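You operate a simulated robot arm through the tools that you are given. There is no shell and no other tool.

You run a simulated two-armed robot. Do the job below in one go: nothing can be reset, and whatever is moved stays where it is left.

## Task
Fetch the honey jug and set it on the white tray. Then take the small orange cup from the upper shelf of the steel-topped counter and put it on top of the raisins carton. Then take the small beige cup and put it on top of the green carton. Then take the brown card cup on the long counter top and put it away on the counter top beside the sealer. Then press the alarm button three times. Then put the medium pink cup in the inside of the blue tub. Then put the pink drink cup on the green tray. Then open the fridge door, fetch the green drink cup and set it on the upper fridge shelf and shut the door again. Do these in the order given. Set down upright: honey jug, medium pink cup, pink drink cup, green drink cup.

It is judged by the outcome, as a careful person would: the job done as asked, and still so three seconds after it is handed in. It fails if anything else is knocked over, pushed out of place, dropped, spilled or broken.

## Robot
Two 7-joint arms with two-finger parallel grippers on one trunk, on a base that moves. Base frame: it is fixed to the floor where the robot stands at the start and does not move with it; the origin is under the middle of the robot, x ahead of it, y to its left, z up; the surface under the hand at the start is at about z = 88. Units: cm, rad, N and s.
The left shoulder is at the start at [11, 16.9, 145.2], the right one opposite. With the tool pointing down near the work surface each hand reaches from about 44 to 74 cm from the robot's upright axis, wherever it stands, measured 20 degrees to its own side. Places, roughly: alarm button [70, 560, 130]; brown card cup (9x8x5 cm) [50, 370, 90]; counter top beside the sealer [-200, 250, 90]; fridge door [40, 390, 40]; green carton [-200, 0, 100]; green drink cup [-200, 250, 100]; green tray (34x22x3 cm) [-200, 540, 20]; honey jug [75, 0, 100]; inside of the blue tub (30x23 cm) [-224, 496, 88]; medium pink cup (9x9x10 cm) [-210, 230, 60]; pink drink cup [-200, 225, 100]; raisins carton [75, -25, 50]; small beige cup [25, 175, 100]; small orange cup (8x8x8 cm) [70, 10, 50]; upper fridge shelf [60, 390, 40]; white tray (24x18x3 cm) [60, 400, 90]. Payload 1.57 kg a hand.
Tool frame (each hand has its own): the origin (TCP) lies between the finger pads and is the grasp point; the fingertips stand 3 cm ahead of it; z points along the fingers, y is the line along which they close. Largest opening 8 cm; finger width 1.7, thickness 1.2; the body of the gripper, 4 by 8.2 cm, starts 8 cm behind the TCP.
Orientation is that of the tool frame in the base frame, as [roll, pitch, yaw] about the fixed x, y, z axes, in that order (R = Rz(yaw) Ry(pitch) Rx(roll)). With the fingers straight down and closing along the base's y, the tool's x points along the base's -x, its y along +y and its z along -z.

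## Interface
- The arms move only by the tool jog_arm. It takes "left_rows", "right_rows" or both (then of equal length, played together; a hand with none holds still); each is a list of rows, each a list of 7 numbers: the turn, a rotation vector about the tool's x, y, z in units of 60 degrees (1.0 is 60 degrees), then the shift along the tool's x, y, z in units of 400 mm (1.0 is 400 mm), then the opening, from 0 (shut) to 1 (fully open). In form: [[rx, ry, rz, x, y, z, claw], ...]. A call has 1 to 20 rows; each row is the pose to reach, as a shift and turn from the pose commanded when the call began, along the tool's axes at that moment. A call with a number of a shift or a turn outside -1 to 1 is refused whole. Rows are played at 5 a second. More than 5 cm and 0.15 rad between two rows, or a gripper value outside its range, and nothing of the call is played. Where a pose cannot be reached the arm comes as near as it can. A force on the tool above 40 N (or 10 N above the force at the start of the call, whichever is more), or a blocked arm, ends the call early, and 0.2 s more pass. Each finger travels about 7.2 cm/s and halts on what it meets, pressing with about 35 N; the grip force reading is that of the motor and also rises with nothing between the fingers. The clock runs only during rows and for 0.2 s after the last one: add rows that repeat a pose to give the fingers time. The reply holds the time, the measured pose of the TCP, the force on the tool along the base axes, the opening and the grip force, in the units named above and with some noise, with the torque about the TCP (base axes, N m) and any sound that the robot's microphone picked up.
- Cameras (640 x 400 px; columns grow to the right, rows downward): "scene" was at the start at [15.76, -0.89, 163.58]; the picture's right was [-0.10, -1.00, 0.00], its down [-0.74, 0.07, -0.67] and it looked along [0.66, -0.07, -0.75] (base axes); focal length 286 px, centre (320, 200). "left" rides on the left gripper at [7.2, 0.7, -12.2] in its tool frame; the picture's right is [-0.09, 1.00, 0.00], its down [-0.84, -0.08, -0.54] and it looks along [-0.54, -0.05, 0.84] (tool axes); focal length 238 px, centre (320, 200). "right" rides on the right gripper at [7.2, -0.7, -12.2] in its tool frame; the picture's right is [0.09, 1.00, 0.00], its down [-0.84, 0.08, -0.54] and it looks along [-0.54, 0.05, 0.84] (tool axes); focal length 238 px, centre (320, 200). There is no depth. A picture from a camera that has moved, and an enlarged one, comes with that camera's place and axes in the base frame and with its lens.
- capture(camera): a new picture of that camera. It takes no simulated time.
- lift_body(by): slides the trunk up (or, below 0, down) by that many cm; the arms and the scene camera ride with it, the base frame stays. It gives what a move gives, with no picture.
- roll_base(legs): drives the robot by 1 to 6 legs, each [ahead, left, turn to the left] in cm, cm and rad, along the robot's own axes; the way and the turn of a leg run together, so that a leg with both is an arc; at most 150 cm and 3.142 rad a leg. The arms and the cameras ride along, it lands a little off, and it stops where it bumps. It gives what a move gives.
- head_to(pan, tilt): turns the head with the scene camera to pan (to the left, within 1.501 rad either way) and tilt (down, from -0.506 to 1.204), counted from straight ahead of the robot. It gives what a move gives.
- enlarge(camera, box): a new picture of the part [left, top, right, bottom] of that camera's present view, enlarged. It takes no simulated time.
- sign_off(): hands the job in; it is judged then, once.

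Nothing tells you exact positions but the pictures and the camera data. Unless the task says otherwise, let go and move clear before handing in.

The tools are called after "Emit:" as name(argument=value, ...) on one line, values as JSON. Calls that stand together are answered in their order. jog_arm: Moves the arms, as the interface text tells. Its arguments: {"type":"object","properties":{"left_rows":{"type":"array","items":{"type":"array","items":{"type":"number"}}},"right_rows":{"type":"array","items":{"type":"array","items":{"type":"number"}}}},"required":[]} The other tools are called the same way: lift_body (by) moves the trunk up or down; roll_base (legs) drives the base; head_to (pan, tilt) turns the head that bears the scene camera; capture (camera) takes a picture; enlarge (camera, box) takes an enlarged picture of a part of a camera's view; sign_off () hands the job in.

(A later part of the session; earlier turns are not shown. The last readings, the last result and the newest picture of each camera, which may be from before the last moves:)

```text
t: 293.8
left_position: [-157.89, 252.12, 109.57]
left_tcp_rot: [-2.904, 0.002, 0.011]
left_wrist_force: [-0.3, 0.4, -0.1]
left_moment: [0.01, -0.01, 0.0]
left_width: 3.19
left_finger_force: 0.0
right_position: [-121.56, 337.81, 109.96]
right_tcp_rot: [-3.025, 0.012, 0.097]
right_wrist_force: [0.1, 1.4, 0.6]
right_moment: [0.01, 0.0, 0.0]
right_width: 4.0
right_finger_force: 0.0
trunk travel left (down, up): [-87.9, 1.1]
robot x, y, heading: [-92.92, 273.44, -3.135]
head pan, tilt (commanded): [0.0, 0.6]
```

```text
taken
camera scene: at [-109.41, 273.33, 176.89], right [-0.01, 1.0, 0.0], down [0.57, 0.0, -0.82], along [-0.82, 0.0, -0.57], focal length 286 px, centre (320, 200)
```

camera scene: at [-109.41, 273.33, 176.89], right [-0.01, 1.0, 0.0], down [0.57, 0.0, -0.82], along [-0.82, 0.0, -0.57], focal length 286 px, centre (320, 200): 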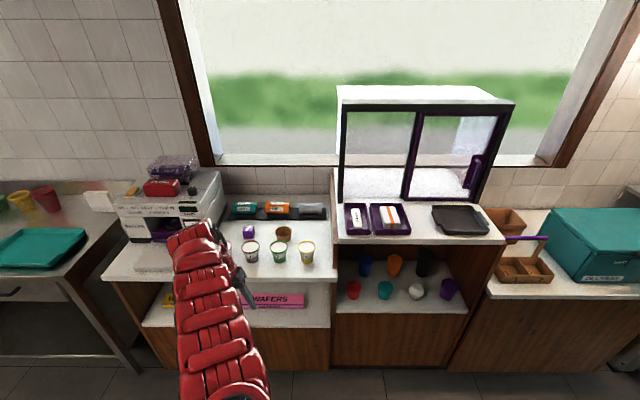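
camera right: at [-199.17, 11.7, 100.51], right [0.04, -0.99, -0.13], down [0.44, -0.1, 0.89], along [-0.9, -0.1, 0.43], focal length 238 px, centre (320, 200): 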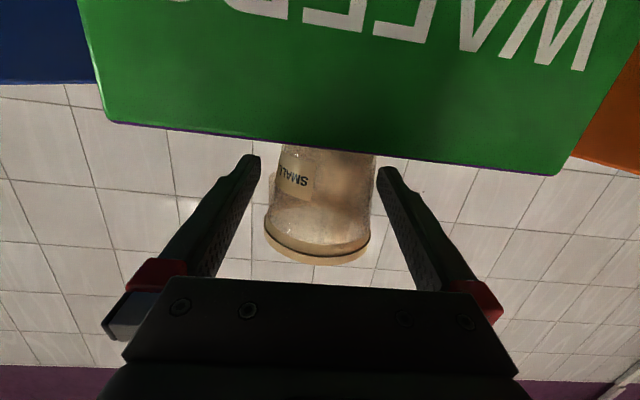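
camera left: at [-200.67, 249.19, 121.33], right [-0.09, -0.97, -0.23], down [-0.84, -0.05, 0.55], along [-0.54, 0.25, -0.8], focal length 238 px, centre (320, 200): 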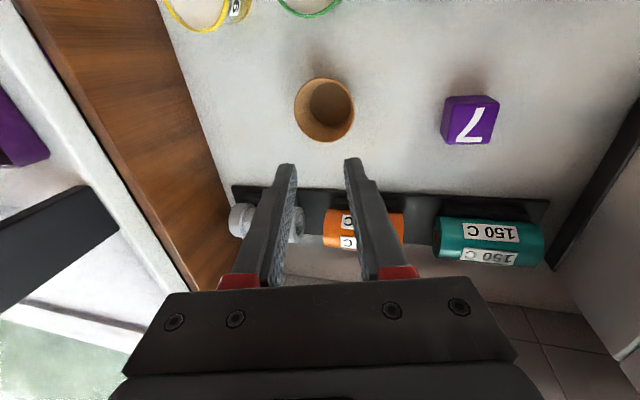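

The card cup stands by the sealer. Next is the alarm button near (70, 560, 130), which I think is on the tall white cabinet's panel. I'll turn and drive up the aisle to look.

Emit:
roll_base(legs=[[0, 0, -1.57], [140, 0, 0]])

Emit:
head_to(pan=-0.7, tilt=0.25)

Emit:
capture(camera="scene")

```text
t: 304.6
left_position: [-116.35, 480.21, 109.53]
left_tcp_rot: [-2.905, 0.004, -1.551]
left_wrist_force: [0.0, 0.8, 0.5]
left_moment: [-0.03, -0.01, 0.02]
left_width: 3.22
left_finger_force: 0.1
right_position: [-30.41, 444.73, 110.04]
right_tcp_rot: [-3.026, 0.014, -1.467]
right_wrist_force: [-0.3, -0.1, 0.2]
right_moment: [-0.03, -0.01, -0.02]
right_width: 4.01
right_finger_force: 0.1
trunk travel left (down, up): [-87.9, 1.1]
robot x, y, heading: [-94.49, 415.35, 1.584]
head pan, tilt (commanded): [0.0, 0.6]
```

```text
t: 305.7
left_position: [-116.37, 480.31, 109.63]
left_tcp_rot: [-2.904, 0.004, -1.552]
left_wrist_force: [-0.9, 0.9, -0.2]
left_moment: [0.03, 0.0, -0.02]
left_width: 3.22
left_finger_force: 0.1
right_position: [-30.32, 444.75, 110.11]
right_tcp_rot: [-3.026, 0.013, -1.466]
right_wrist_force: [0.1, -0.1, -0.1]
right_moment: [0.04, 0.03, 0.0]
right_width: 4.02
right_finger_force: 0.1
trunk travel left (down, up): [-87.9, 1.1]
robot x, y, heading: [-94.16, 414.95, 1.589]
head pan, tilt (commanded): [-0.7, 0.25]
```

```text
taken
camera scene: at [-88.71, 430.2, 180.12], right [0.77, -0.63, 0.0], down [-0.16, -0.19, -0.97], along [0.61, 0.75, -0.25], focal length 286 px, centre (320, 200)
```

scene: 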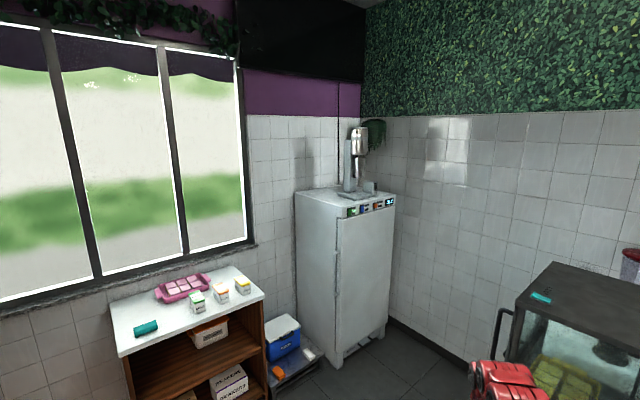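

Emit:
enlarge(camera="scene", box=[290, 170, 410, 260])

```text
4.44 times, centred on (350, 215) of scene
camera zoom: at [-88.71, 430.2, 180.12], right [0.77, -0.63, 0.0], down [-0.16, -0.19, -0.97], along [0.61, 0.75, -0.25], focal length 1272 px, centre (187, 133)
```

zoom: 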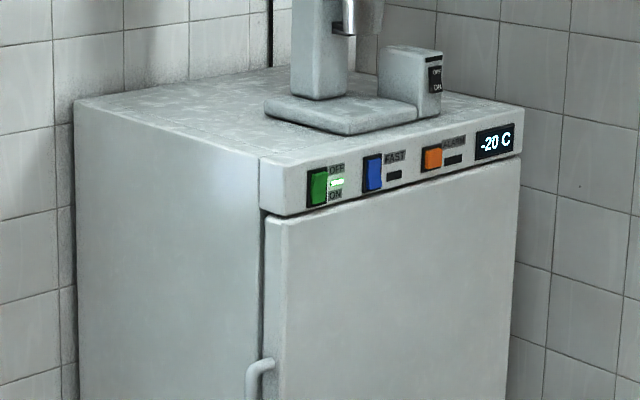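

The freezer panel has an orange button labelled ALARM, beside the blue FAST and green ON/OFF switches. Before planning the approach I'll check the floor space in front of it.

Emit:
head_to(pan=-1.0, tilt=0.55)

Emit:
capture(camera="scene")

```text
t: 306.5
left_position: [-116.48, 480.35, 109.49]
left_tcp_rot: [-2.904, 0.001, -1.551]
left_wrist_force: [-0.1, -0.1, 0.1]
left_moment: [0.01, 0.0, -0.01]
left_width: 3.18
left_finger_force: 0.0
right_position: [-30.35, 444.74, 110.04]
right_tcp_rot: [-3.026, 0.013, -1.465]
right_wrist_force: [-0.1, 0.3, -0.2]
right_moment: [0.03, 0.01, -0.01]
right_width: 4.02
right_finger_force: 0.1
trunk travel left (down, up): [-87.9, 1.1]
robot x, y, heading: [-94.8, 414.86, 1.581]
head pan, tilt (commanded): [-1.0, 0.55]
```

```text
taken
camera scene: at [-87.13, 427.95, 177.36], right [0.55, -0.83, 0.0], down [-0.44, -0.29, -0.85], along [0.71, 0.47, -0.52], focal length 286 px, centre (320, 200)
```

scene: 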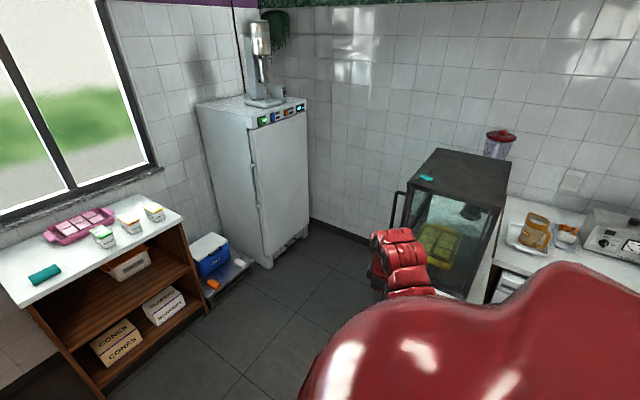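

The freezer front is the plane y≈562, so the ALARM button is near (70, 561, 125). I'll press with the right fist pointing horizontally. First I'll lower the trunk and rearrange both arms in open space: right hand to the front, left hand out to the side.

Emit:
lift_body(by=-16)

Emit:
jog_arm(left_rows=[[-0.02, 0, 0, 0.083, 0.081, -0.0195, 0.3], [-0.04, 0, 0, 0.167, 0.162, -0.039, 0.3], [-0.06, 0, 0, 0.25, 0.243, -0.0585, 0.3], [-0.08, 0, 0, 0.333, 0.324, -0.078, 0.3], [-0.1, 0, 0, 0.417, 0.405, -0.0975, 0.3], [-0.12, 0, 0, 0.5, 0.486, -0.117, 0.3], [-0.14, 0, 0, 0.583, 0.567, -0.1365, 0.3], [-0.16, 0, 0, 0.667, 0.648, -0.156, 0.3], [-0.18, 0, 0, 0.75, 0.729, -0.1755, 0.3], [-0.2, 0, 0, 0.833, 0.81, -0.195, 0.3], [-0.21, 0, 0, 0.917, 0.891, -0.2145, 0.3], [-0.225, 0, 0, 1.0, 0.972, -0.234, 0.3]], right_rows=[[-0.009, 0, 0.007, -0.082, 0.072, -0.021, 0.3], [-0.018, 0, 0.015, -0.164, 0.144, -0.042, 0.2], [-0.027, 0, 0.022, -0.246, 0.216, -0.063, 0.1], [-0.037, 0, 0.029, -0.328, 0.288, -0.084, 0], [-0.046, 0, 0.037, -0.41, 0.36, -0.105, 0], [-0.055, 0, 0.044, -0.4925, 0.4315, -0.1255, 0], [-0.064, 0, 0.051, -0.575, 0.503, -0.146, 0], [-0.073, 0, 0.059, -0.657, 0.575, -0.167, 0], [-0.082, 0, 0.066, -0.739, 0.647, -0.188, 0], [-0.092, 0, 0.073, -0.821, 0.719, -0.209, 0], [-0.1, 0, 0.08, -0.903, 0.791, -0.23, 0], [-0.11, 0, 0.088, -0.985, 0.863, -0.251, 0]])

Emit:
capture(camera="right")

```text
t: 308.3
left_position: [-116.25, 480.3, 93.68]
left_tcp_rot: [-2.902, 0.005, -1.552]
left_wrist_force: [-0.2, -0.4, 0.1]
left_moment: [0.0, -0.03, 0.0]
left_width: 3.2
left_finger_force: 0.0
right_position: [-30.45, 444.83, 94.05]
right_tcp_rot: [-3.026, 0.013, -1.466]
right_wrist_force: [-0.1, -0.5, -0.3]
right_moment: [0.04, -0.02, -0.02]
right_width: 4.0
right_finger_force: 0.1
trunk travel left (down, up): [-71.9, 17.1]
robot x, y, heading: [-94.42, 415.03, 1.583]
head pan, tilt (commanded): [-1.0, 0.55]
```

```text
t: 310.9
left_position: [-160.89, 441.3, 91.1]
left_tcp_rot: [-3.137, 0.002, -1.553]
left_wrist_force: [0.4, 0.4, -0.3]
left_moment: [-0.01, -0.04, -0.03]
left_width: 2.41
left_finger_force: 0.1
left hand out of reach, approached as far as the arm can: row 2, 3, 4, 5, 6, 7, 8, 9, 10, 11, 12
right_position: [-70.52, 480.01, 100.37]
right_tcp_rot: [-3.141, 0.02, -1.559]
right_wrist_force: [-0.2, -0.5, 0.7]
right_moment: [0.0, 0.01, 0.01]
right_width: 0.02
right_finger_force: 21.3
right hand out of reach, approached as far as the arm can: row 2, 3, 4, 5, 6, 7, 8, 9, 10, 11
trunk travel left (down, up): [-71.9, 17.1]
robot x, y, heading: [-94.55, 414.92, 1.584]
head pan, tilt (commanded): [-1.0, 0.55]
```

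```text
taken
camera right: at [-69.82, 472.59, 112.43], right [-0.99, -0.1, 0.0], down [-0.09, 0.83, 0.56], along [-0.06, 0.55, -0.83], focal length 238 px, centre (320, 200)
```

right: 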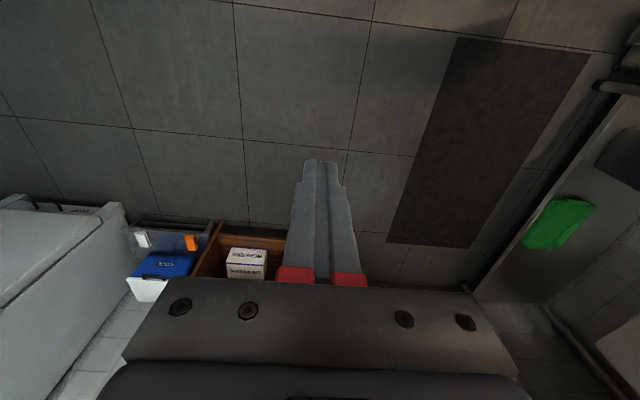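

Emit:
jog_arm(right_rows=[[0, -0.14, 0, -0.04, 0, -0.06, 0], [0, -0.28, 0, -0.08, 0, -0.12, 0], [0, -0.42, 0, -0.12, 0, -0.18, 0], [0, -0.56, 0, -0.16, 0, -0.24, 0], [0, -0.7, 0, -0.2, 0, -0.3, 0]])

Emit:
jog_arm(right_rows=[[0, -0.14, 0, -0.06, 0, -0.015, 0], [0, -0.28, 0, -0.12, 0, -0.03, 0], [0, -0.42, 0, -0.18, 0, -0.045, 0], [0, -0.56, 0, -0.24, 0, -0.06, 0], [0, -0.7, 0, -0.3, 0, -0.075, 0], [0, -0.8, 0, -0.35, 0, -0.09, 0]])

Emit:
capture(camera="right")

```text
t: 312.1
left_position: [-160.87, 441.56, 91.27]
left_tcp_rot: [-3.139, 0.001, -1.551]
left_wrist_force: [-0.4, 0.4, -0.2]
left_moment: [0.03, 0.02, 0.03]
left_width: 2.39
left_finger_force: 0.0
right_position: [-70.04, 488.01, 112.76]
right_tcp_rot: [3.14, 0.756, -1.559]
right_wrist_force: [0.1, 0.2, -0.6]
right_moment: [-0.02, 0.01, 0.0]
right_width: 0.02
right_finger_force: 21.2
right hand out of reach, approached as far as the arm can: row 1
trunk travel left (down, up): [-71.9, 17.1]
robot x, y, heading: [-94.54, 415.04, 1.586]
head pan, tilt (commanded): [-1.0, 0.55]
```

```text
t: 313.5
left_position: [-160.83, 441.59, 91.28]
left_tcp_rot: [-3.138, 0.001, -1.552]
left_wrist_force: [-0.1, -0.1, 0.8]
left_moment: [0.01, -0.01, -0.03]
left_width: 2.41
left_finger_force: 0.1
right_position: [-69.76, 495.71, 124.86]
right_tcp_rot: [0.008, 1.548, 1.59]
right_wrist_force: [0.2, 0.3, 1.1]
right_moment: [-0.03, 0.0, -0.04]
right_width: 0.0
right_finger_force: 21.3
trunk travel left (down, up): [-71.9, 17.1]
robot x, y, heading: [-93.94, 415.57, 1.587]
head pan, tilt (commanded): [-1.0, 0.55]
```

```text
taken
camera right: at [-68.99, 483.77, 117.33], right [-1.0, -0.01, -0.09], down [-0.07, -0.56, 0.82], along [-0.06, 0.83, 0.56], focal length 238 px, centre (320, 200)
```

right: 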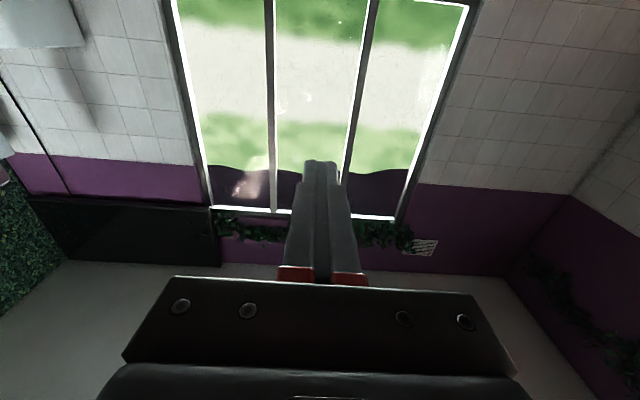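

The fist now points straight ahead at button height. I'll retract it somewhat so the base can stand clear of the green unit behind it.

Emit:
jog_arm(right_rows=[[0, 0, 0, 0, 0, -0.1, 0], [0, 0, 0, 0, 0, -0.2, 0], [0, 0, 0, 0, 0, -0.3, 0], [0, 0, 0, 0, 0, -0.35, 0]])

Emit:
roll_base(legs=[[58, 0, -0.016], [0, -60, 0]])

Emit:
head_to(pan=-1.3, tilt=0.8)

Emit:
capture(camera="scene")

Emit:
head_to(pan=-0.5, tilt=0.3)

Emit:
capture(camera="scene")

```text
t: 314.5
left_position: [-160.68, 441.54, 91.29]
left_tcp_rot: [-3.139, 0.002, -1.552]
left_wrist_force: [0.5, -0.4, -0.2]
left_moment: [0.0, 0.02, 0.01]
left_width: 2.41
left_finger_force: 0.1
right_position: [-69.71, 481.63, 124.13]
right_tcp_rot: [0.053, 1.553, 1.636]
right_wrist_force: [0.1, -0.1, 0.1]
right_moment: [0.0, -0.01, 0.02]
right_width: 0.01
right_finger_force: 21.0
trunk travel left (down, up): [-71.9, 17.1]
robot x, y, heading: [-94.91, 414.83, 1.584]
head pan, tilt (commanded): [-1.0, 0.55]
```

```text
t: 320.7
left_position: [-102.23, 499.21, 91.36]
left_tcp_rot: [-3.137, 0.003, -1.57]
left_wrist_force: [-0.7, -0.8, 0.7]
left_moment: [0.0, 0.03, -0.02]
left_width: 2.43
left_finger_force: 0.1
right_position: [-10.63, 537.91, 124.19]
right_tcp_rot: [0.05, 1.552, 1.616]
right_wrist_force: [-0.3, -0.7, -0.5]
right_moment: [-0.02, 0.01, 0.0]
right_width: 0.0
right_finger_force: 21.8
trunk travel left (down, up): [-71.9, 17.1]
robot x, y, heading: [-36.68, 471.85, 1.566]
head pan, tilt (commanded): [-1.0, 0.55]
```

```text
t: 321.5
left_position: [-102.38, 499.17, 91.21]
left_tcp_rot: [-3.138, 0.001, -1.569]
left_wrist_force: [0.3, -0.1, 0.4]
left_moment: [-0.01, -0.02, -0.01]
left_width: 2.39
left_finger_force: 0.1
right_position: [-10.63, 537.94, 124.27]
right_tcp_rot: [0.046, 1.551, 1.613]
right_wrist_force: [0.3, -0.6, -0.2]
right_moment: [0.01, 0.0, 0.03]
right_width: 0.02
right_finger_force: 21.4
trunk travel left (down, up): [-71.9, 17.1]
robot x, y, heading: [-36.67, 471.71, 1.568]
head pan, tilt (commanded): [-1.3, 0.799]
```

```text
taken
camera scene: at [-28.75, 481.72, 159.22], right [0.26, -0.96, 0.0], down [-0.69, -0.19, -0.7], along [0.67, 0.18, -0.72], focal length 286 px, centre (320, 200)
```

scene: 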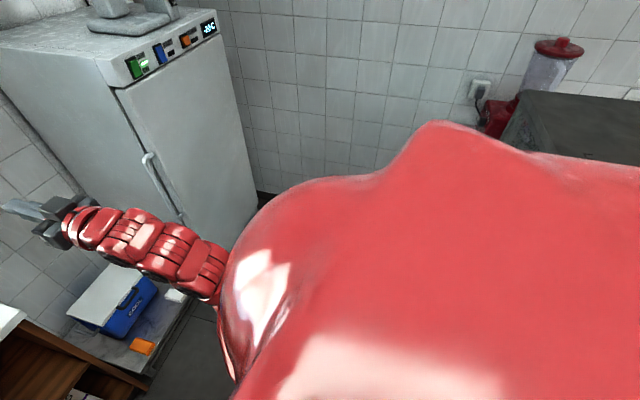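

```text
t: 322.6
left_position: [-102.29, 499.16, 91.17]
left_tcp_rot: [-3.138, 0.001, -1.57]
left_wrist_force: [0.6, 0.3, -0.2]
left_moment: [0.01, 0.04, 0.01]
left_width: 2.4
left_finger_force: 0.0
right_position: [-10.65, 537.94, 124.27]
right_tcp_rot: [0.051, 1.551, 1.62]
right_wrist_force: [0.0, 0.0, 0.1]
right_moment: [0.01, 0.0, 0.02]
right_width: 0.0
right_finger_force: 21.4
trunk travel left (down, up): [-71.9, 17.1]
robot x, y, heading: [-36.62, 471.59, 1.567]
head pan, tilt (commanded): [-0.499, 0.3]
```

```text
taken
camera scene: at [-32.01, 487.76, 163.65], right [0.88, -0.48, 0.0], down [-0.14, -0.26, -0.96], along [0.46, 0.84, -0.3], focal length 286 px, centre (320, 200)
```

scene: 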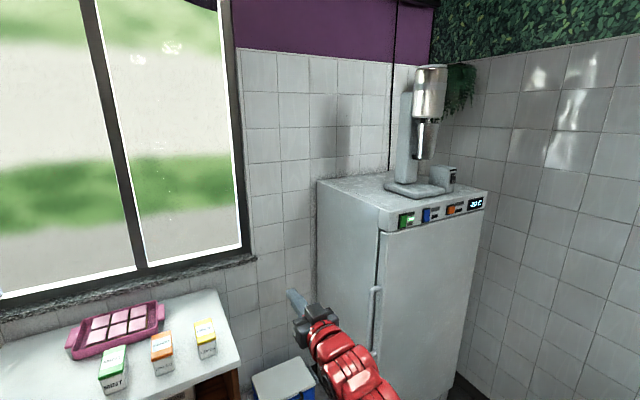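

Emit:
enlarge(camera="scene", box=[380, 180, 500, 240])

```text
5.33 times, centred on (440, 210) of scene
camera zoom: at [-32.01, 487.76, 163.65], right [0.88, -0.48, 0.0], down [-0.14, -0.26, -0.96], along [0.46, 0.84, -0.3], focal length 1527 px, centre (-320, 147)
```

zoom: 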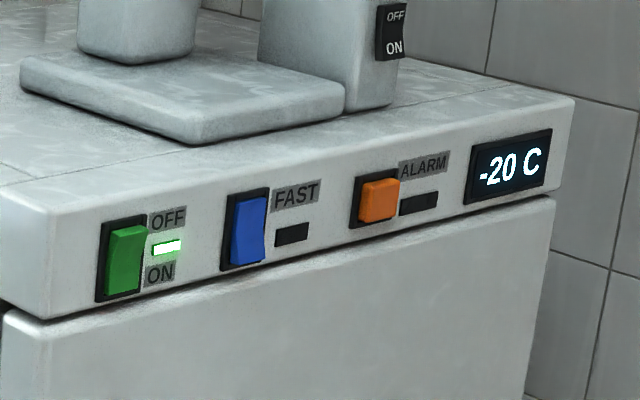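

The ALARM button is at about (69.5, 560, 124.5). I'll retract the fist a little more, then move up and slide right toward it in steps.

Emit:
jog_arm(right_rows=[[0, 0, 0, 0, 0, -0.08, 0], [0, 0, 0, 0, 0, -0.16, 0]])

Emit:
roll_base(legs=[[15, 0, 0], [0, -40, 0]])

Emit:
capture(camera="scene")

Emit:
capture(camera="right")

```text
t: 323.2
left_position: [-102.31, 499.22, 91.3]
left_tcp_rot: [-3.138, 0.001, -1.57]
left_wrist_force: [-0.6, 1.0, 0.3]
left_moment: [-0.02, 0.01, -0.04]
left_width: 2.38
left_finger_force: 0.1
right_position: [-10.75, 536.9, 124.23]
right_tcp_rot: [0.047, 1.551, 1.615]
right_wrist_force: [0.2, 0.3, 0.2]
right_moment: [-0.03, 0.02, 0.0]
right_width: 0.0
right_finger_force: 21.1
right hand out of reach, approached as far as the arm can: row 1, 2
trunk travel left (down, up): [-71.9, 17.1]
robot x, y, heading: [-36.12, 472.08, 1.57]
head pan, tilt (commanded): [-0.499, 0.3]
```

```text
t: 326.8
left_position: [-60.8, 514.31, 91.2]
left_tcp_rot: [-3.138, 0.002, -1.573]
left_wrist_force: [1.1, -0.4, 0.6]
left_moment: [-0.02, 0.03, 0.04]
left_width: 2.4
left_finger_force: 0.0
right_position: [31.07, 551.53, 124.31]
right_tcp_rot: [0.048, 1.552, 1.61]
right_wrist_force: [0.1, -0.2, 0.0]
right_moment: [0.02, 0.01, 0.01]
right_width: 0.02
right_finger_force: 21.4
trunk travel left (down, up): [-71.9, 17.1]
robot x, y, heading: [5.04, 487.04, 1.561]
head pan, tilt (commanded): [-0.499, 0.3]
```

```text
taken
camera scene: at [9.4, 502.58, 163.65], right [0.87, -0.49, 0.0], down [-0.14, -0.26, -0.96], along [0.46, 0.84, -0.3], focal length 286 px, centre (320, 200)
```

scene: 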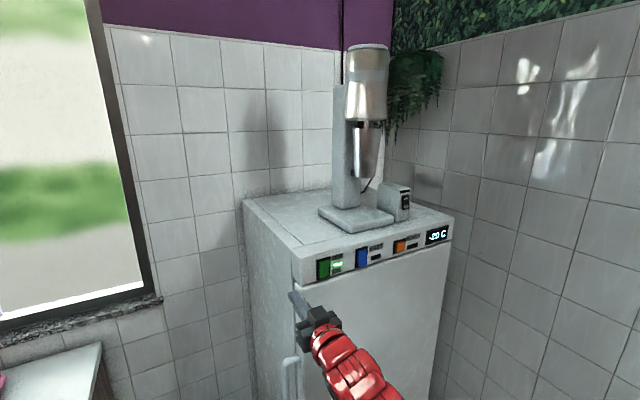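

```text
taken
camera right: at [31.46, 539.55, 116.72], right [-1.0, 0.01, -0.09], down [-0.08, -0.56, 0.83], along [-0.04, 0.83, 0.56], focal length 238 px, centre (320, 200)
```

right: 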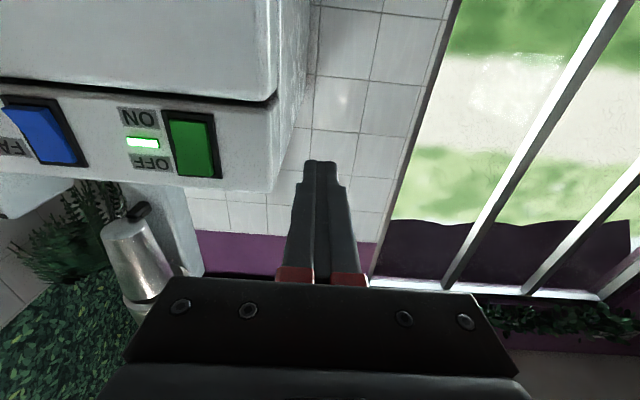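

I triangulate the ALARM button at (67.8, 558.5, 125.4). Before sliding further right, I'll check the clearance to the glass-case unit behind my right side.

Emit:
head_to(pan=-1.5, tilt=0.75)

Emit:
capture(camera="scene")

```text
t: 328.0
left_position: [-60.76, 514.39, 91.31]
left_tcp_rot: [-3.137, 0.003, -1.572]
left_wrist_force: [0.6, -1.3, 0.4]
left_moment: [0.02, 0.02, 0.01]
left_width: 2.42
left_finger_force: 0.1
right_position: [30.91, 551.63, 124.24]
right_tcp_rot: [0.048, 1.552, 1.612]
right_wrist_force: [-0.5, -0.1, 0.0]
right_moment: [0.0, -0.02, 0.04]
right_width: 0.02
right_finger_force: 21.4
trunk travel left (down, up): [-71.9, 17.1]
robot x, y, heading: [4.6, 486.5, 1.566]
head pan, tilt (commanded): [-1.499, 0.75]
```

```text
taken
camera scene: at [13.15, 494.95, 159.62], right [0.06, -1.0, 0.0], down [-0.68, -0.04, -0.73], along [0.73, 0.05, -0.68], focal length 286 px, centre (320, 200)
```

scene: 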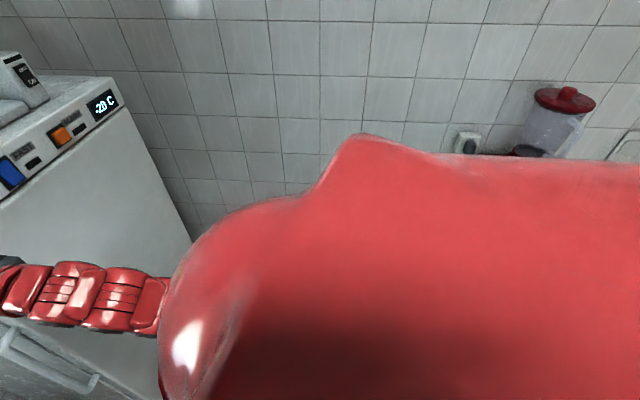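

The case's far side is at y≈448–453 and my base's rear edge would be at y≈459, so there's room. Sliding right most of the way, then checking alignment.

Emit:
roll_base(legs=[[0, -30, 0.005]])

Emit:
head_to(pan=-0.4, tilt=0.5)

Emit:
capture(camera="scene")

Emit:
capture(camera="right")

```text
t: 330.1
left_position: [-30.35, 513.83, 91.19]
left_tcp_rot: [-3.138, 0.002, -1.567]
left_wrist_force: [0.2, -0.2, 0.7]
left_moment: [-0.01, -0.02, -0.01]
left_width: 2.41
left_finger_force: 0.0
right_position: [61.17, 551.59, 124.2]
right_tcp_rot: [0.048, 1.551, 1.615]
right_wrist_force: [0.6, 0.2, 0.1]
right_moment: [0.0, 0.02, 0.03]
right_width: 0.0
right_finger_force: 21.4
trunk travel left (down, up): [-71.9, 17.1]
robot x, y, heading: [35.37, 486.39, 1.57]
head pan, tilt (commanded): [-1.499, 0.75]
```

```text
t: 331.4
left_position: [-30.49, 513.84, 91.38]
left_tcp_rot: [-3.139, 0.001, -1.569]
left_wrist_force: [0.9, -0.4, 0.3]
left_moment: [0.01, 0.01, 0.02]
left_width: 2.43
left_finger_force: 0.1
right_position: [61.23, 551.63, 124.28]
right_tcp_rot: [0.045, 1.551, 1.612]
right_wrist_force: [-0.3, 0.7, 0.0]
right_moment: [0.01, -0.02, 0.0]
right_width: 0.0
right_finger_force: 20.9
trunk travel left (down, up): [-71.9, 17.1]
robot x, y, heading: [35.23, 486.32, 1.57]
head pan, tilt (commanded): [-0.4, 0.499]
```

```text
taken
camera scene: at [38.94, 502.63, 161.81], right [0.92, -0.39, 0.0], down [-0.19, -0.44, -0.88], along [0.34, 0.81, -0.48], focal length 286 px, centre (320, 200)
```

scene: 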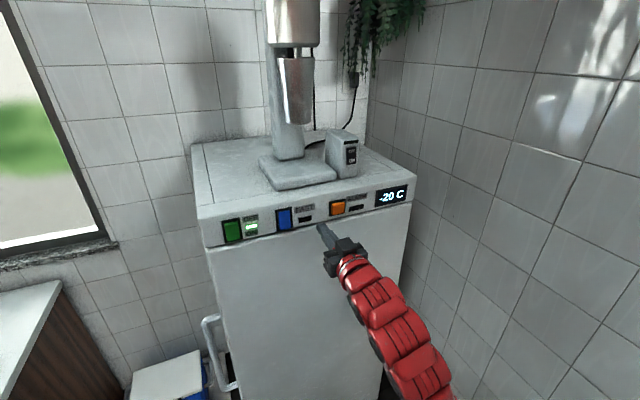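

```text
taken
camera right: at [61.72, 539.53, 116.73], right [-1.0, 0.0, -0.09], down [-0.08, -0.56, 0.83], along [-0.05, 0.83, 0.56], focal length 238 px, centre (320, 200)
```

right: 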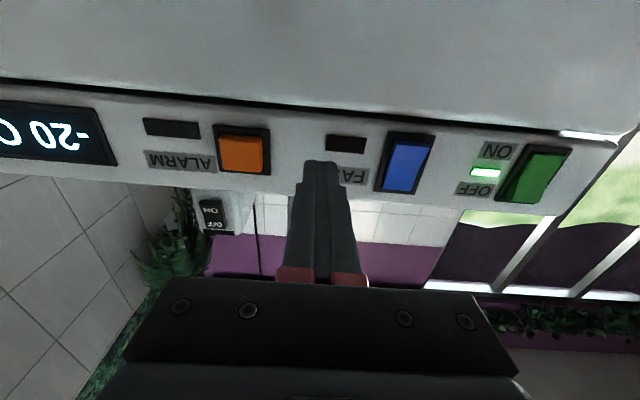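

The button is at (67.6, 558.5, 125.3) in the wrist view too. I'll shift the fist 6.4 cm right and 1 cm up to line up.

Emit:
jog_arm(right_rows=[[0, 0, 0, -0.012, -0.08, 0, 0], [0, 0, 0, -0.025, -0.16, 0, 0], [0, 0, 0, -0.025, -0.16, 0, 0]])

Emit:
capture(camera="right")

Emit:
enlarge(camera="scene", box=[260, 170, 440, 290])

```text
t: 332.2
left_position: [-30.54, 513.81, 91.24]
left_tcp_rot: [-3.138, 0.003, -1.567]
left_wrist_force: [0.5, -0.2, -0.2]
left_moment: [0.0, 0.0, 0.06]
left_width: 2.4
left_finger_force: 0.0
right_position: [67.52, 551.32, 125.65]
right_tcp_rot: [0.035, 1.552, 1.602]
right_wrist_force: [-0.8, -0.2, -0.2]
right_moment: [-0.02, 0.01, 0.01]
right_width: 0.01
right_finger_force: 21.2
trunk travel left (down, up): [-71.9, 17.1]
robot x, y, heading: [35.21, 486.51, 1.568]
head pan, tilt (commanded): [-0.4, 0.499]
```

```text
taken
camera right: at [68.17, 539.34, 118.01], right [-1.0, 0.0, -0.09], down [-0.08, -0.56, 0.83], along [-0.05, 0.83, 0.56], focal length 238 px, centre (320, 200)
```

right: 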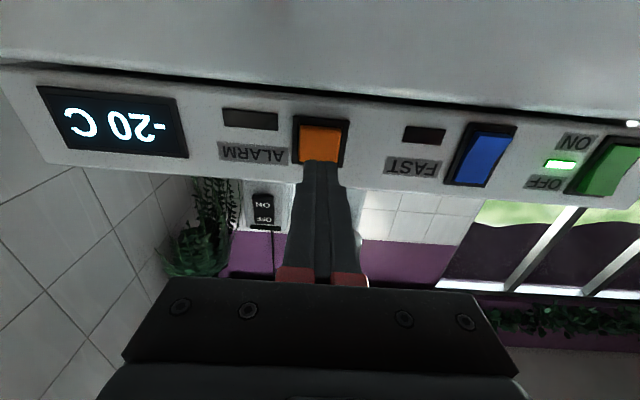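

```text
3.33 times, centred on (350, 230) of scene
camera zoom: at [38.88, 502.64, 161.81], right [0.92, -0.39, 0.0], down [-0.19, -0.44, -0.88], along [0.34, 0.81, -0.48], focal length 954 px, centre (220, 100)
```

zoom: 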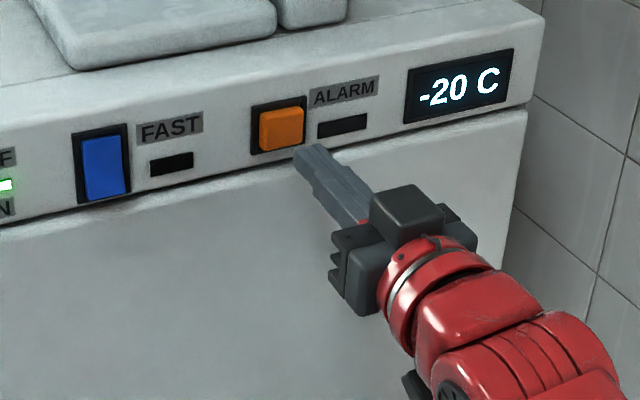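

Aligned. Pressing: forward slowly.

Emit:
jog_arm(right_rows=[[0, 0, 0, 0.0125, 0, 0.03, 0], [0, 0, 0, 0.0125, 0, 0.06, 0], [0, 0, 0, 0.0125, 0, 0.08, 0]])

Emit:
enlarge(camera="scene", box=[260, 170, 440, 290])

```text
t: 333.0
left_position: [-30.42, 513.78, 91.41]
left_tcp_rot: [-3.138, 0.002, -1.568]
left_wrist_force: [-0.5, -0.4, 0.3]
left_moment: [0.0, -0.02, 0.0]
left_width: 2.41
left_finger_force: 0.1
right_position: [67.83, 554.75, 124.69]
right_tcp_rot: [0.106, 1.554, 1.675]
right_wrist_force: [-0.4, -0.6, -0.1]
right_moment: [0.01, -0.01, -0.04]
right_width: 0.01
right_finger_force: 21.3
trunk travel left (down, up): [-71.9, 17.1]
robot x, y, heading: [35.7, 486.55, 1.57]
head pan, tilt (commanded): [-0.4, 0.499]
```

```text
3.33 times, centred on (350, 230) of scene
camera zoom: at [38.96, 502.65, 161.81], right [0.92, -0.39, 0.0], down [-0.19, -0.44, -0.88], along [0.34, 0.81, -0.48], focal length 954 px, centre (220, 100)
```

zoom: 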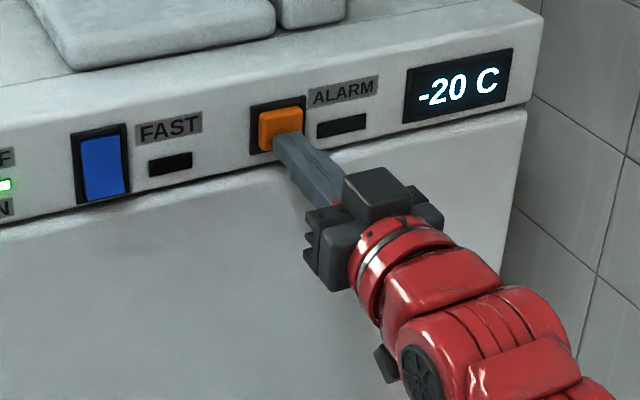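

Emit:
jog_arm(right_rows=[[0, 0, 0, -0.006, 0, 0.01, 0], [0, 0, 0, -0.006, 0, 0.02, 0]])

```text
t: 333.6
left_position: [-30.43, 513.83, 91.26]
left_tcp_rot: [-3.139, 0.002, -1.565]
left_wrist_force: [0.1, -0.7, -0.3]
left_moment: [0.01, -0.02, 0.03]
left_width: 2.43
left_finger_force: 0.1
right_position: [67.6, 555.2, 125.19]
right_tcp_rot: [-0.006, 1.55, 1.56]
right_wrist_force: [0.0, -6.9, -3.8]
right_moment: [-0.15, -0.06, 0.0]
right_width: 0.03
right_finger_force: 20.9
trunk travel left (down, up): [-71.9, 17.1]
robot x, y, heading: [35.59, 486.17, 1.566]
head pan, tilt (commanded): [-0.4, 0.499]
heard: click
```

I heard a click, so that's one press. Releasing, then pressing again.

Emit:
jog_arm(right_rows=[[0, 0, 0, 0, 0, -0.02, 0], [0, 0, 0, 0, 0, -0.04, 0], [0, 0, 0, 0, 0, -0.04, 0]])

```text
t: 334.4
left_position: [-30.33, 513.82, 91.32]
left_tcp_rot: [-3.139, 0.002, -1.566]
left_wrist_force: [0.0, 0.2, -0.6]
left_moment: [0.04, -0.01, 0.01]
left_width: 2.4
left_finger_force: 0.1
right_position: [67.61, 553.95, 125.07]
right_tcp_rot: [0.041, 1.55, 1.608]
right_wrist_force: [0.6, -0.5, 0.1]
right_moment: [0.0, 0.01, -0.01]
right_width: 0.02
right_finger_force: 21.8
trunk travel left (down, up): [-71.9, 17.1]
robot x, y, heading: [35.34, 486.33, 1.568]
head pan, tilt (commanded): [-0.4, 0.499]
```

Emit:
jog_arm(right_rows=[[0, 0, 0, 0, 0, 0.03, 0], [0, 0, 0, 0, 0, 0.04, 0], [0, 0, 0, 0, 0, 0.04, 0]])

```text
t: 335.2
left_position: [-30.48, 513.67, 91.31]
left_tcp_rot: [-3.14, 0.005, -1.568]
left_wrist_force: [-0.3, 0.2, 0.3]
left_moment: [-0.03, 0.02, -0.01]
left_width: 2.41
left_finger_force: 0.1
right_position: [67.61, 555.4, 125.1]
right_tcp_rot: [0.031, 1.551, 1.598]
right_wrist_force: [0.8, -13.5, -5.6]
right_moment: [-0.26, 0.0, -0.04]
right_width: 0.01
right_finger_force: 21.4
trunk travel left (down, up): [-71.9, 17.1]
robot x, y, heading: [35.42, 486.59, 1.566]
head pan, tilt (commanded): [-0.4, 0.499]
heard: click
```

Second click. Releasing and pressing the third time.

Emit:
jog_arm(right_rows=[[0, 0, 0, 0, 0, -0.03, 0], [0, 0, 0, 0, 0, -0.045, 0], [0, 0, 0, 0, 0, -0.045, 0]])

Emit:
jog_arm(right_rows=[[0, 0, 0, 0, 0, 0.03, 0], [0, 0, 0, 0, 0, 0.045, 0], [0, 0, 0, 0, 0, 0.045, 0]])

```text
t: 336.0
left_position: [-30.5, 513.86, 91.33]
left_tcp_rot: [-3.139, 0.001, -1.568]
left_wrist_force: [0.2, -0.2, -0.7]
left_moment: [-0.02, 0.01, 0.0]
left_width: 2.4
left_finger_force: 0.1
right_position: [67.54, 553.68, 124.85]
right_tcp_rot: [0.045, 1.55, 1.613]
right_wrist_force: [-0.4, 1.4, -0.4]
right_moment: [0.03, -0.01, 0.01]
right_width: 0.02
right_finger_force: 21.6
trunk travel left (down, up): [-71.9, 17.1]
robot x, y, heading: [35.43, 486.49, 1.57]
head pan, tilt (commanded): [-0.4, 0.499]
```

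```text
t: 336.8
left_position: [-30.34, 513.71, 91.24]
left_tcp_rot: [-3.138, 0.004, -1.567]
left_wrist_force: [-0.7, -0.2, 1.2]
left_moment: [0.01, 0.02, 0.0]
left_width: 2.39
left_finger_force: 0.0
right_position: [67.73, 555.34, 125.07]
right_tcp_rot: [0.025, 1.548, 1.591]
right_wrist_force: [-0.1, -11.3, -2.9]
right_moment: [-0.16, -0.01, 0.04]
right_width: 0.0
right_finger_force: 20.9
trunk travel left (down, up): [-71.9, 17.1]
robot x, y, heading: [35.47, 486.18, 1.567]
head pan, tilt (commanded): [-0.4, 0.499]
heard: click
```

Three clicks heard. Backing off and checking the panel.

Emit:
jog_arm(right_rows=[[0, 0, 0, 0, 0, -0.04, 0], [0, 0, 0, 0, 0, -0.09, 0]])

Emit:
enlarge(camera="scene", box=[180, 170, 440, 290])

Emit:
roll_base(legs=[[0, 45, 0], [0, 55, 0]])

```text
t: 337.4
left_position: [-30.51, 513.68, 91.36]
left_tcp_rot: [-3.137, 0.002, -1.566]
left_wrist_force: [0.7, 0.2, -0.4]
left_moment: [-0.01, 0.03, -0.04]
left_width: 2.39
left_finger_force: 0.0
right_position: [67.78, 551.76, 125.02]
right_tcp_rot: [0.058, 1.548, 1.627]
right_wrist_force: [0.3, 0.2, 0.4]
right_moment: [-0.01, -0.02, -0.02]
right_width: 0.0
right_finger_force: 20.7
trunk travel left (down, up): [-71.9, 17.1]
robot x, y, heading: [35.47, 486.13, 1.57]
head pan, tilt (commanded): [-0.4, 0.499]
```

```text
2.46 times, centred on (310, 230) of scene
camera zoom: at [38.95, 502.53, 161.83], right [0.92, -0.39, 0.0], down [-0.19, -0.44, -0.88], along [0.34, 0.81, -0.48], focal length 705 px, centre (345, 126)
```

zoom: 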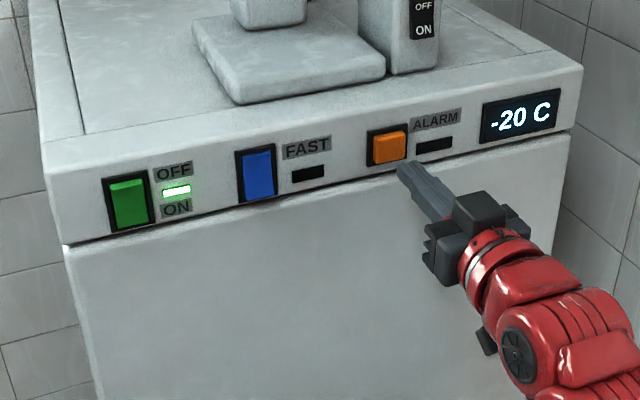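

```text
t: 342.9
left_position: [-129.09, 514.38, 91.27]
left_tcp_rot: [-3.139, 0.002, -1.569]
left_wrist_force: [-1.5, 0.4, -0.4]
left_moment: [-0.03, 0.0, 0.01]
left_width: 2.39
left_finger_force: 0.0
right_position: [-30.66, 552.1, 124.95]
right_tcp_rot: [0.055, 1.552, 1.618]
right_wrist_force: [0.5, -0.2, 0.5]
right_moment: [0.0, -0.03, 0.01]
right_width: 0.0
right_finger_force: 21.3
trunk travel left (down, up): [-71.9, 17.1]
robot x, y, heading: [-63.15, 486.82, 1.565]
head pan, tilt (commanded): [-0.4, 0.499]
```

The alarm has been pressed three times. Next is the medium pink cup on the sealer counter's lower shelf. I'll turn, drive back there and look.

Emit:
roll_base(legs=[[0, 0, 1.576], [30, 130, 0], [0, 95, 0]])

Emit:
lift_body(by=-30)

Emit:
head_to(pan=0.2, tilt=0.5)

Emit:
capture(camera="scene")

```text
t: 357.8
left_position: [-108.74, 196.75, 91.22]
left_tcp_rot: [-3.135, 0.001, 0.059]
left_wrist_force: [0.5, -0.7, -0.2]
left_moment: [0.0, -0.03, -0.02]
left_width: 2.4
left_finger_force: 0.0
right_position: [-152.3, 292.75, 124.99]
right_tcp_rot: [0.057, 1.552, -3.031]
right_wrist_force: [-0.4, -0.9, -0.4]
right_moment: [0.0, 0.01, -0.01]
right_width: 0.0
right_finger_force: 20.8
trunk travel left (down, up): [-71.9, 17.1]
robot x, y, heading: [-85.34, 263.77, -3.089]
head pan, tilt (commanded): [-0.4, 0.499]
```

```text
t: 360.8
left_position: [-108.8, 196.71, 61.26]
left_tcp_rot: [-3.138, 0.001, 0.059]
left_wrist_force: [0.9, -0.4, 0.0]
left_moment: [0.02, 0.0, -0.01]
left_width: 2.37
left_finger_force: 0.1
right_position: [-152.26, 292.61, 94.97]
right_tcp_rot: [0.065, 1.553, -3.025]
right_wrist_force: [0.0, -0.8, 0.2]
right_moment: [0.0, 0.01, 0.03]
right_width: 0.01
right_finger_force: 21.2
trunk travel left (down, up): [-41.9, 47.1]
robot x, y, heading: [-85.08, 263.6, -3.085]
head pan, tilt (commanded): [-0.4, 0.499]
```

```text
t: 361.8
left_position: [-108.82, 196.82, 61.23]
left_tcp_rot: [-3.139, 0.002, 0.06]
left_wrist_force: [0.2, -0.1, 0.1]
left_moment: [-0.02, 0.01, 0.03]
left_width: 2.42
left_finger_force: 0.1
right_position: [-152.29, 292.69, 94.9]
right_tcp_rot: [0.059, 1.552, -3.028]
right_wrist_force: [-0.5, 0.8, -0.3]
right_moment: [0.01, -0.03, -0.01]
right_width: 0.0
right_finger_force: 21.1
trunk travel left (down, up): [-41.9, 47.1]
robot x, y, heading: [-84.88, 264.09, -3.086]
head pan, tilt (commanded): [0.201, 0.499]
```

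```text
taken
camera scene: at [-102.01, 261.22, 131.81], right [-0.25, 0.97, 0.0], down [0.46, 0.12, -0.88], along [-0.85, -0.22, -0.48], focal length 286 px, centre (320, 200)
```

scene: 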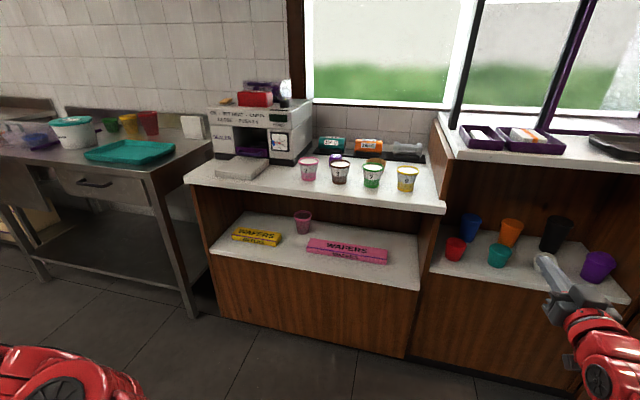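

Emit:
enlarge(camera="scene", box=[200, 140, 450, 290])

Emit:
enlarge(camera="scene", box=[270, 195, 350, 245])

```text
2.56 times, centred on (325, 215) of scene
camera zoom: at [-102.01, 261.22, 131.81], right [-0.25, 0.97, 0.0], down [0.46, 0.12, -0.88], along [-0.85, -0.22, -0.48], focal length 733 px, centre (307, 162)
```

zoom: 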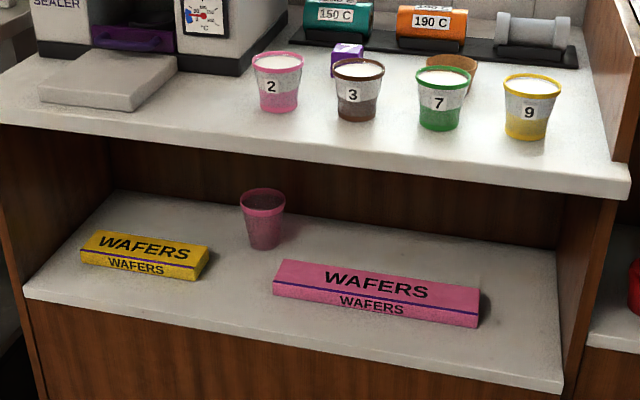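

```text
8.00 times, centred on (310, 220) of scene
camera zoom: at [-102.01, 261.22, 131.81], right [-0.25, 0.97, 0.0], down [0.46, 0.12, -0.88], along [-0.85, -0.22, -0.48], focal length 2290 px, centre (400, 40)
```

zoom: 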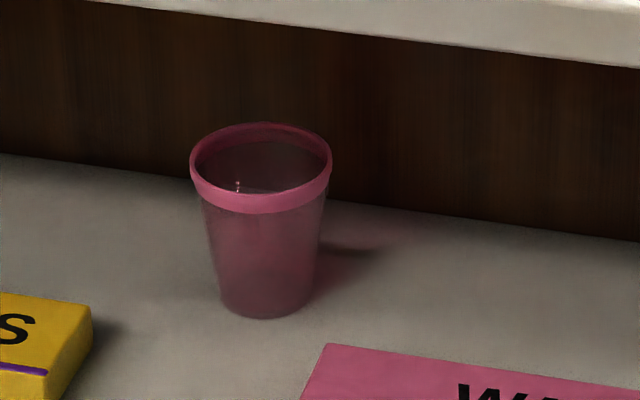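

The pink cup stands upright at about (-215, 222.6) on the shelf at z≈47.5, just behind a 14 cm gap between the yellow and pink wafer boxes. It's about 26 cm deep under the counter, so I'll extend the right arm long and low, tilted 30° down. I'll set that up in the aisle first.

Emit:
roll_base(legs=[[-28, 68, -0.055]])

Emit:
lift_body(by=-39)

Emit:
jog_arm(right_rows=[[0, 0.0625, 0, 0.0125, 0.0125, 0.0875, 0.2], [0, 0.125, 0, 0.025, 0.025, 0.175, 0.4], [0, 0.1875, 0, 0.0375, 0.0375, 0.2625, 0.6], [0, 0.25, 0, 0.05, 0.05, 0.35, 0.8], [0, 0.3125, 0, 0.0625, 0.0625, 0.4375, 1], [0, 0.375, 0, 0.075, 0.075, 0.525, 1], [0, 0.4375, 0, 0.0875, 0.0875, 0.6125, 1], [0, 0.5, 0, 0.1, 0.1, 0.7, 1]])

Emit:
capture(camera="scene")

Emit:
capture(camera="right")

```text
t: 365.8
left_position: [-84.13, 130.58, 61.29]
left_tcp_rot: [-3.137, 0.001, -0.011]
left_wrist_force: [-0.4, -0.6, 0.2]
left_moment: [0.02, 0.0, 0.01]
left_width: 2.4
left_finger_force: 0.0
right_position: [-120.83, 229.24, 95.06]
right_tcp_rot: [0.039, 1.55, -3.118]
right_wrist_force: [0.5, -1.4, 0.0]
right_moment: [0.02, 0.0, -0.05]
right_width: 0.01
right_finger_force: 21.0
trunk travel left (down, up): [-41.9, 47.1]
robot x, y, heading: [-55.76, 195.88, 3.125]
head pan, tilt (commanded): [0.201, 0.499]
```

```text
t: 369.6
left_position: [-84.13, 130.58, 22.35]
left_tcp_rot: [-3.137, 0.002, -0.011]
left_wrist_force: [-0.1, 0.1, 0.0]
left_moment: [0.02, -0.01, 0.0]
left_width: 2.39
left_finger_force: 0.0
right_position: [-120.89, 229.32, 56.08]
right_tcp_rot: [0.057, 1.551, -3.099]
right_wrist_force: [0.4, 0.1, 0.0]
right_moment: [0.01, 0.0, 0.02]
right_width: 0.0
right_finger_force: 21.9
trunk travel left (down, up): [-2.9, 86.1]
robot x, y, heading: [-55.93, 195.83, 3.13]
head pan, tilt (commanded): [0.201, 0.499]
```

```text
t: 371.4
left_position: [-83.99, 130.59, 22.32]
left_tcp_rot: [-3.139, 0.002, -0.009]
left_wrist_force: [0.2, -0.5, 0.9]
left_moment: [0.02, 0.11, 0.03]
left_width: 2.41
left_finger_force: 0.0
right_position: [-148.92, 225.46, 53.34]
right_tcp_rot: [-3.135, 1.08, -0.006]
right_wrist_force: [0.5, 0.4, -8.7]
right_moment: [0.01, 0.9, -0.03]
right_width: 8.02
right_finger_force: 0.0
trunk travel left (down, up): [-2.9, 86.1]
robot x, y, heading: [-55.73, 196.43, 3.124]
head pan, tilt (commanded): [0.201, 0.499]
```

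```text
taken
camera scene: at [-72.71, 194.44, 92.86], right [-0.19, 0.98, 0.0], down [0.47, 0.09, -0.88], along [-0.86, -0.16, -0.48], focal length 286 px, centre (320, 200)
```

scene: 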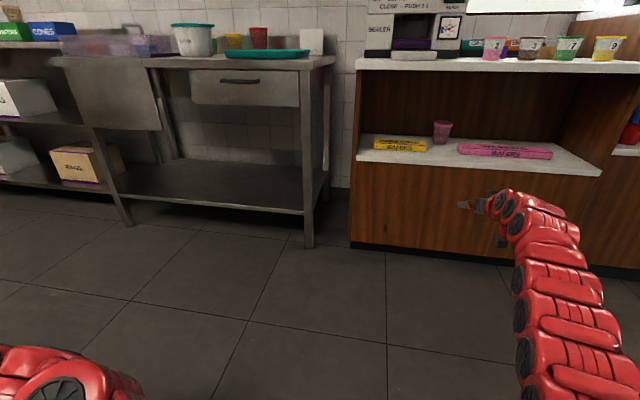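

```text
taken
camera right: at [-134.84, 225.98, 52.6], right [0.03, -1.0, -0.09], down [0.08, -0.08, 0.99], along [-1.0, -0.04, 0.08], focal length 238 px, centre (320, 200)
```

right: 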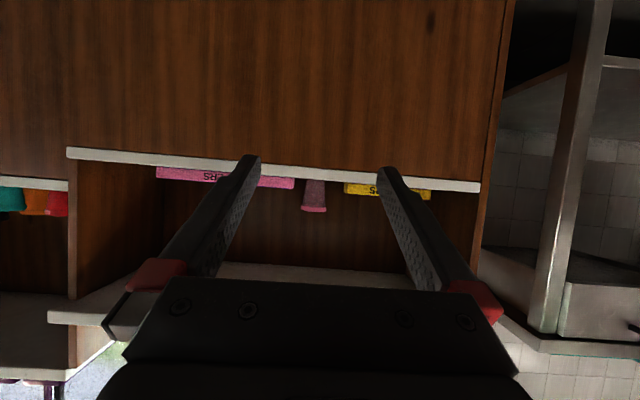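

The wrist view shows the shelf is actually at z≈52.7 and the cup at about (-208.5, 225.2). The gap between the boxes is about 12.7 cm wide, centred slightly left of the cup. I'll approach along a line angled about 5.7° so the fingers thread the gap, and raise a little to clear the shelf edge.

Emit:
lift_body(by=3.2)

Emit:
roll_base(legs=[[0, 14.4, -0.085]])

Emit:
roll_base(legs=[[30, 0, 0]])

Emit:
capture(camera="right")

Emit:
capture(camera="scene")

```text
t: 372.1
left_position: [-84.09, 130.53, 25.51]
left_tcp_rot: [-3.137, 0.002, -0.009]
left_wrist_force: [0.0, -0.1, -0.1]
left_moment: [0.0, 0.0, -0.02]
left_width: 2.4
left_finger_force: 0.1
right_position: [-148.7, 225.62, 55.69]
right_tcp_rot: [3.141, 1.067, -0.017]
right_wrist_force: [0.4, -0.1, -0.4]
right_moment: [0.02, 0.02, -0.02]
right_width: 7.99
right_finger_force: 0.0
trunk travel left (down, up): [-6.1, 82.9]
robot x, y, heading: [-55.76, 196.21, 3.121]
head pan, tilt (commanded): [0.201, 0.499]
```

```text
t: 373.5
left_position: [-90.28, 118.66, 25.61]
left_tcp_rot: [-3.14, 0.001, -0.093]
left_wrist_force: [1.2, 0.5, 0.4]
left_moment: [0.0, -0.01, -0.03]
left_width: 2.4
left_finger_force: 0.2
right_position: [-146.91, 218.84, 55.8]
right_tcp_rot: [3.14, 1.068, -0.101]
right_wrist_force: [-0.6, -0.5, 0.1]
right_moment: [0.0, -0.01, -0.02]
right_width: 8.02
right_finger_force: 0.0
trunk travel left (down, up): [-6.1, 82.9]
robot x, y, heading: [-56.43, 181.62, 3.044]
head pan, tilt (commanded): [0.201, 0.499]
```

```text
t: 375.5
left_position: [-120.15, 121.88, 25.46]
left_tcp_rot: [-3.138, 0.002, -0.096]
left_wrist_force: [-1.0, 0.1, -0.6]
left_moment: [0.0, 0.01, 0.03]
left_width: 2.39
left_finger_force: 0.0
right_position: [-176.45, 222.03, 55.63]
right_tcp_rot: [3.14, 1.067, -0.103]
right_wrist_force: [-0.9, -0.7, -0.5]
right_moment: [-0.03, -0.01, -0.04]
right_width: 8.01
right_finger_force: 0.0
trunk travel left (down, up): [-6.1, 82.9]
robot x, y, heading: [-86.48, 184.53, 3.04]
head pan, tilt (commanded): [0.201, 0.499]
```

```text
taken
camera right: at [-162.34, 221.29, 55.22], right [-0.06, -1.0, -0.08], down [0.06, -0.08, 0.99], along [-1.0, 0.05, 0.07], focal length 238 px, centre (320, 200)
```

right: 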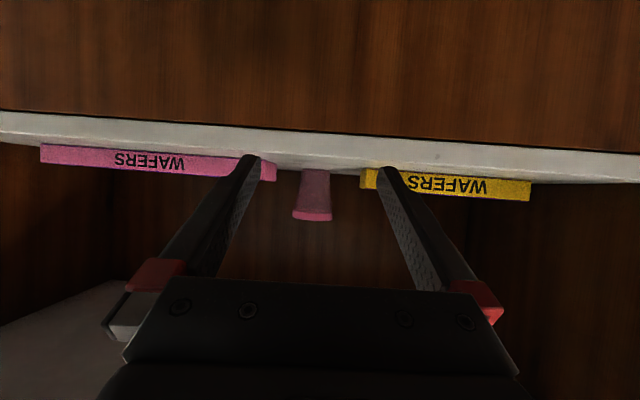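

```text
taken
camera scene: at [-103.35, 184.44, 96.01], right [-0.1, 1.0, 0.0], down [0.48, 0.05, -0.88], along [-0.87, -0.09, -0.48], focal length 286 px, centre (320, 200)
```

scene: 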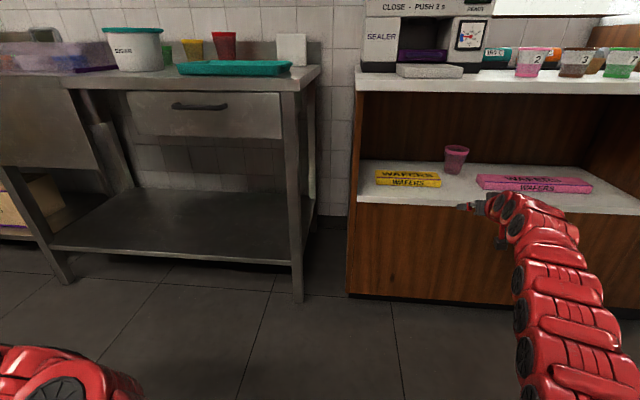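

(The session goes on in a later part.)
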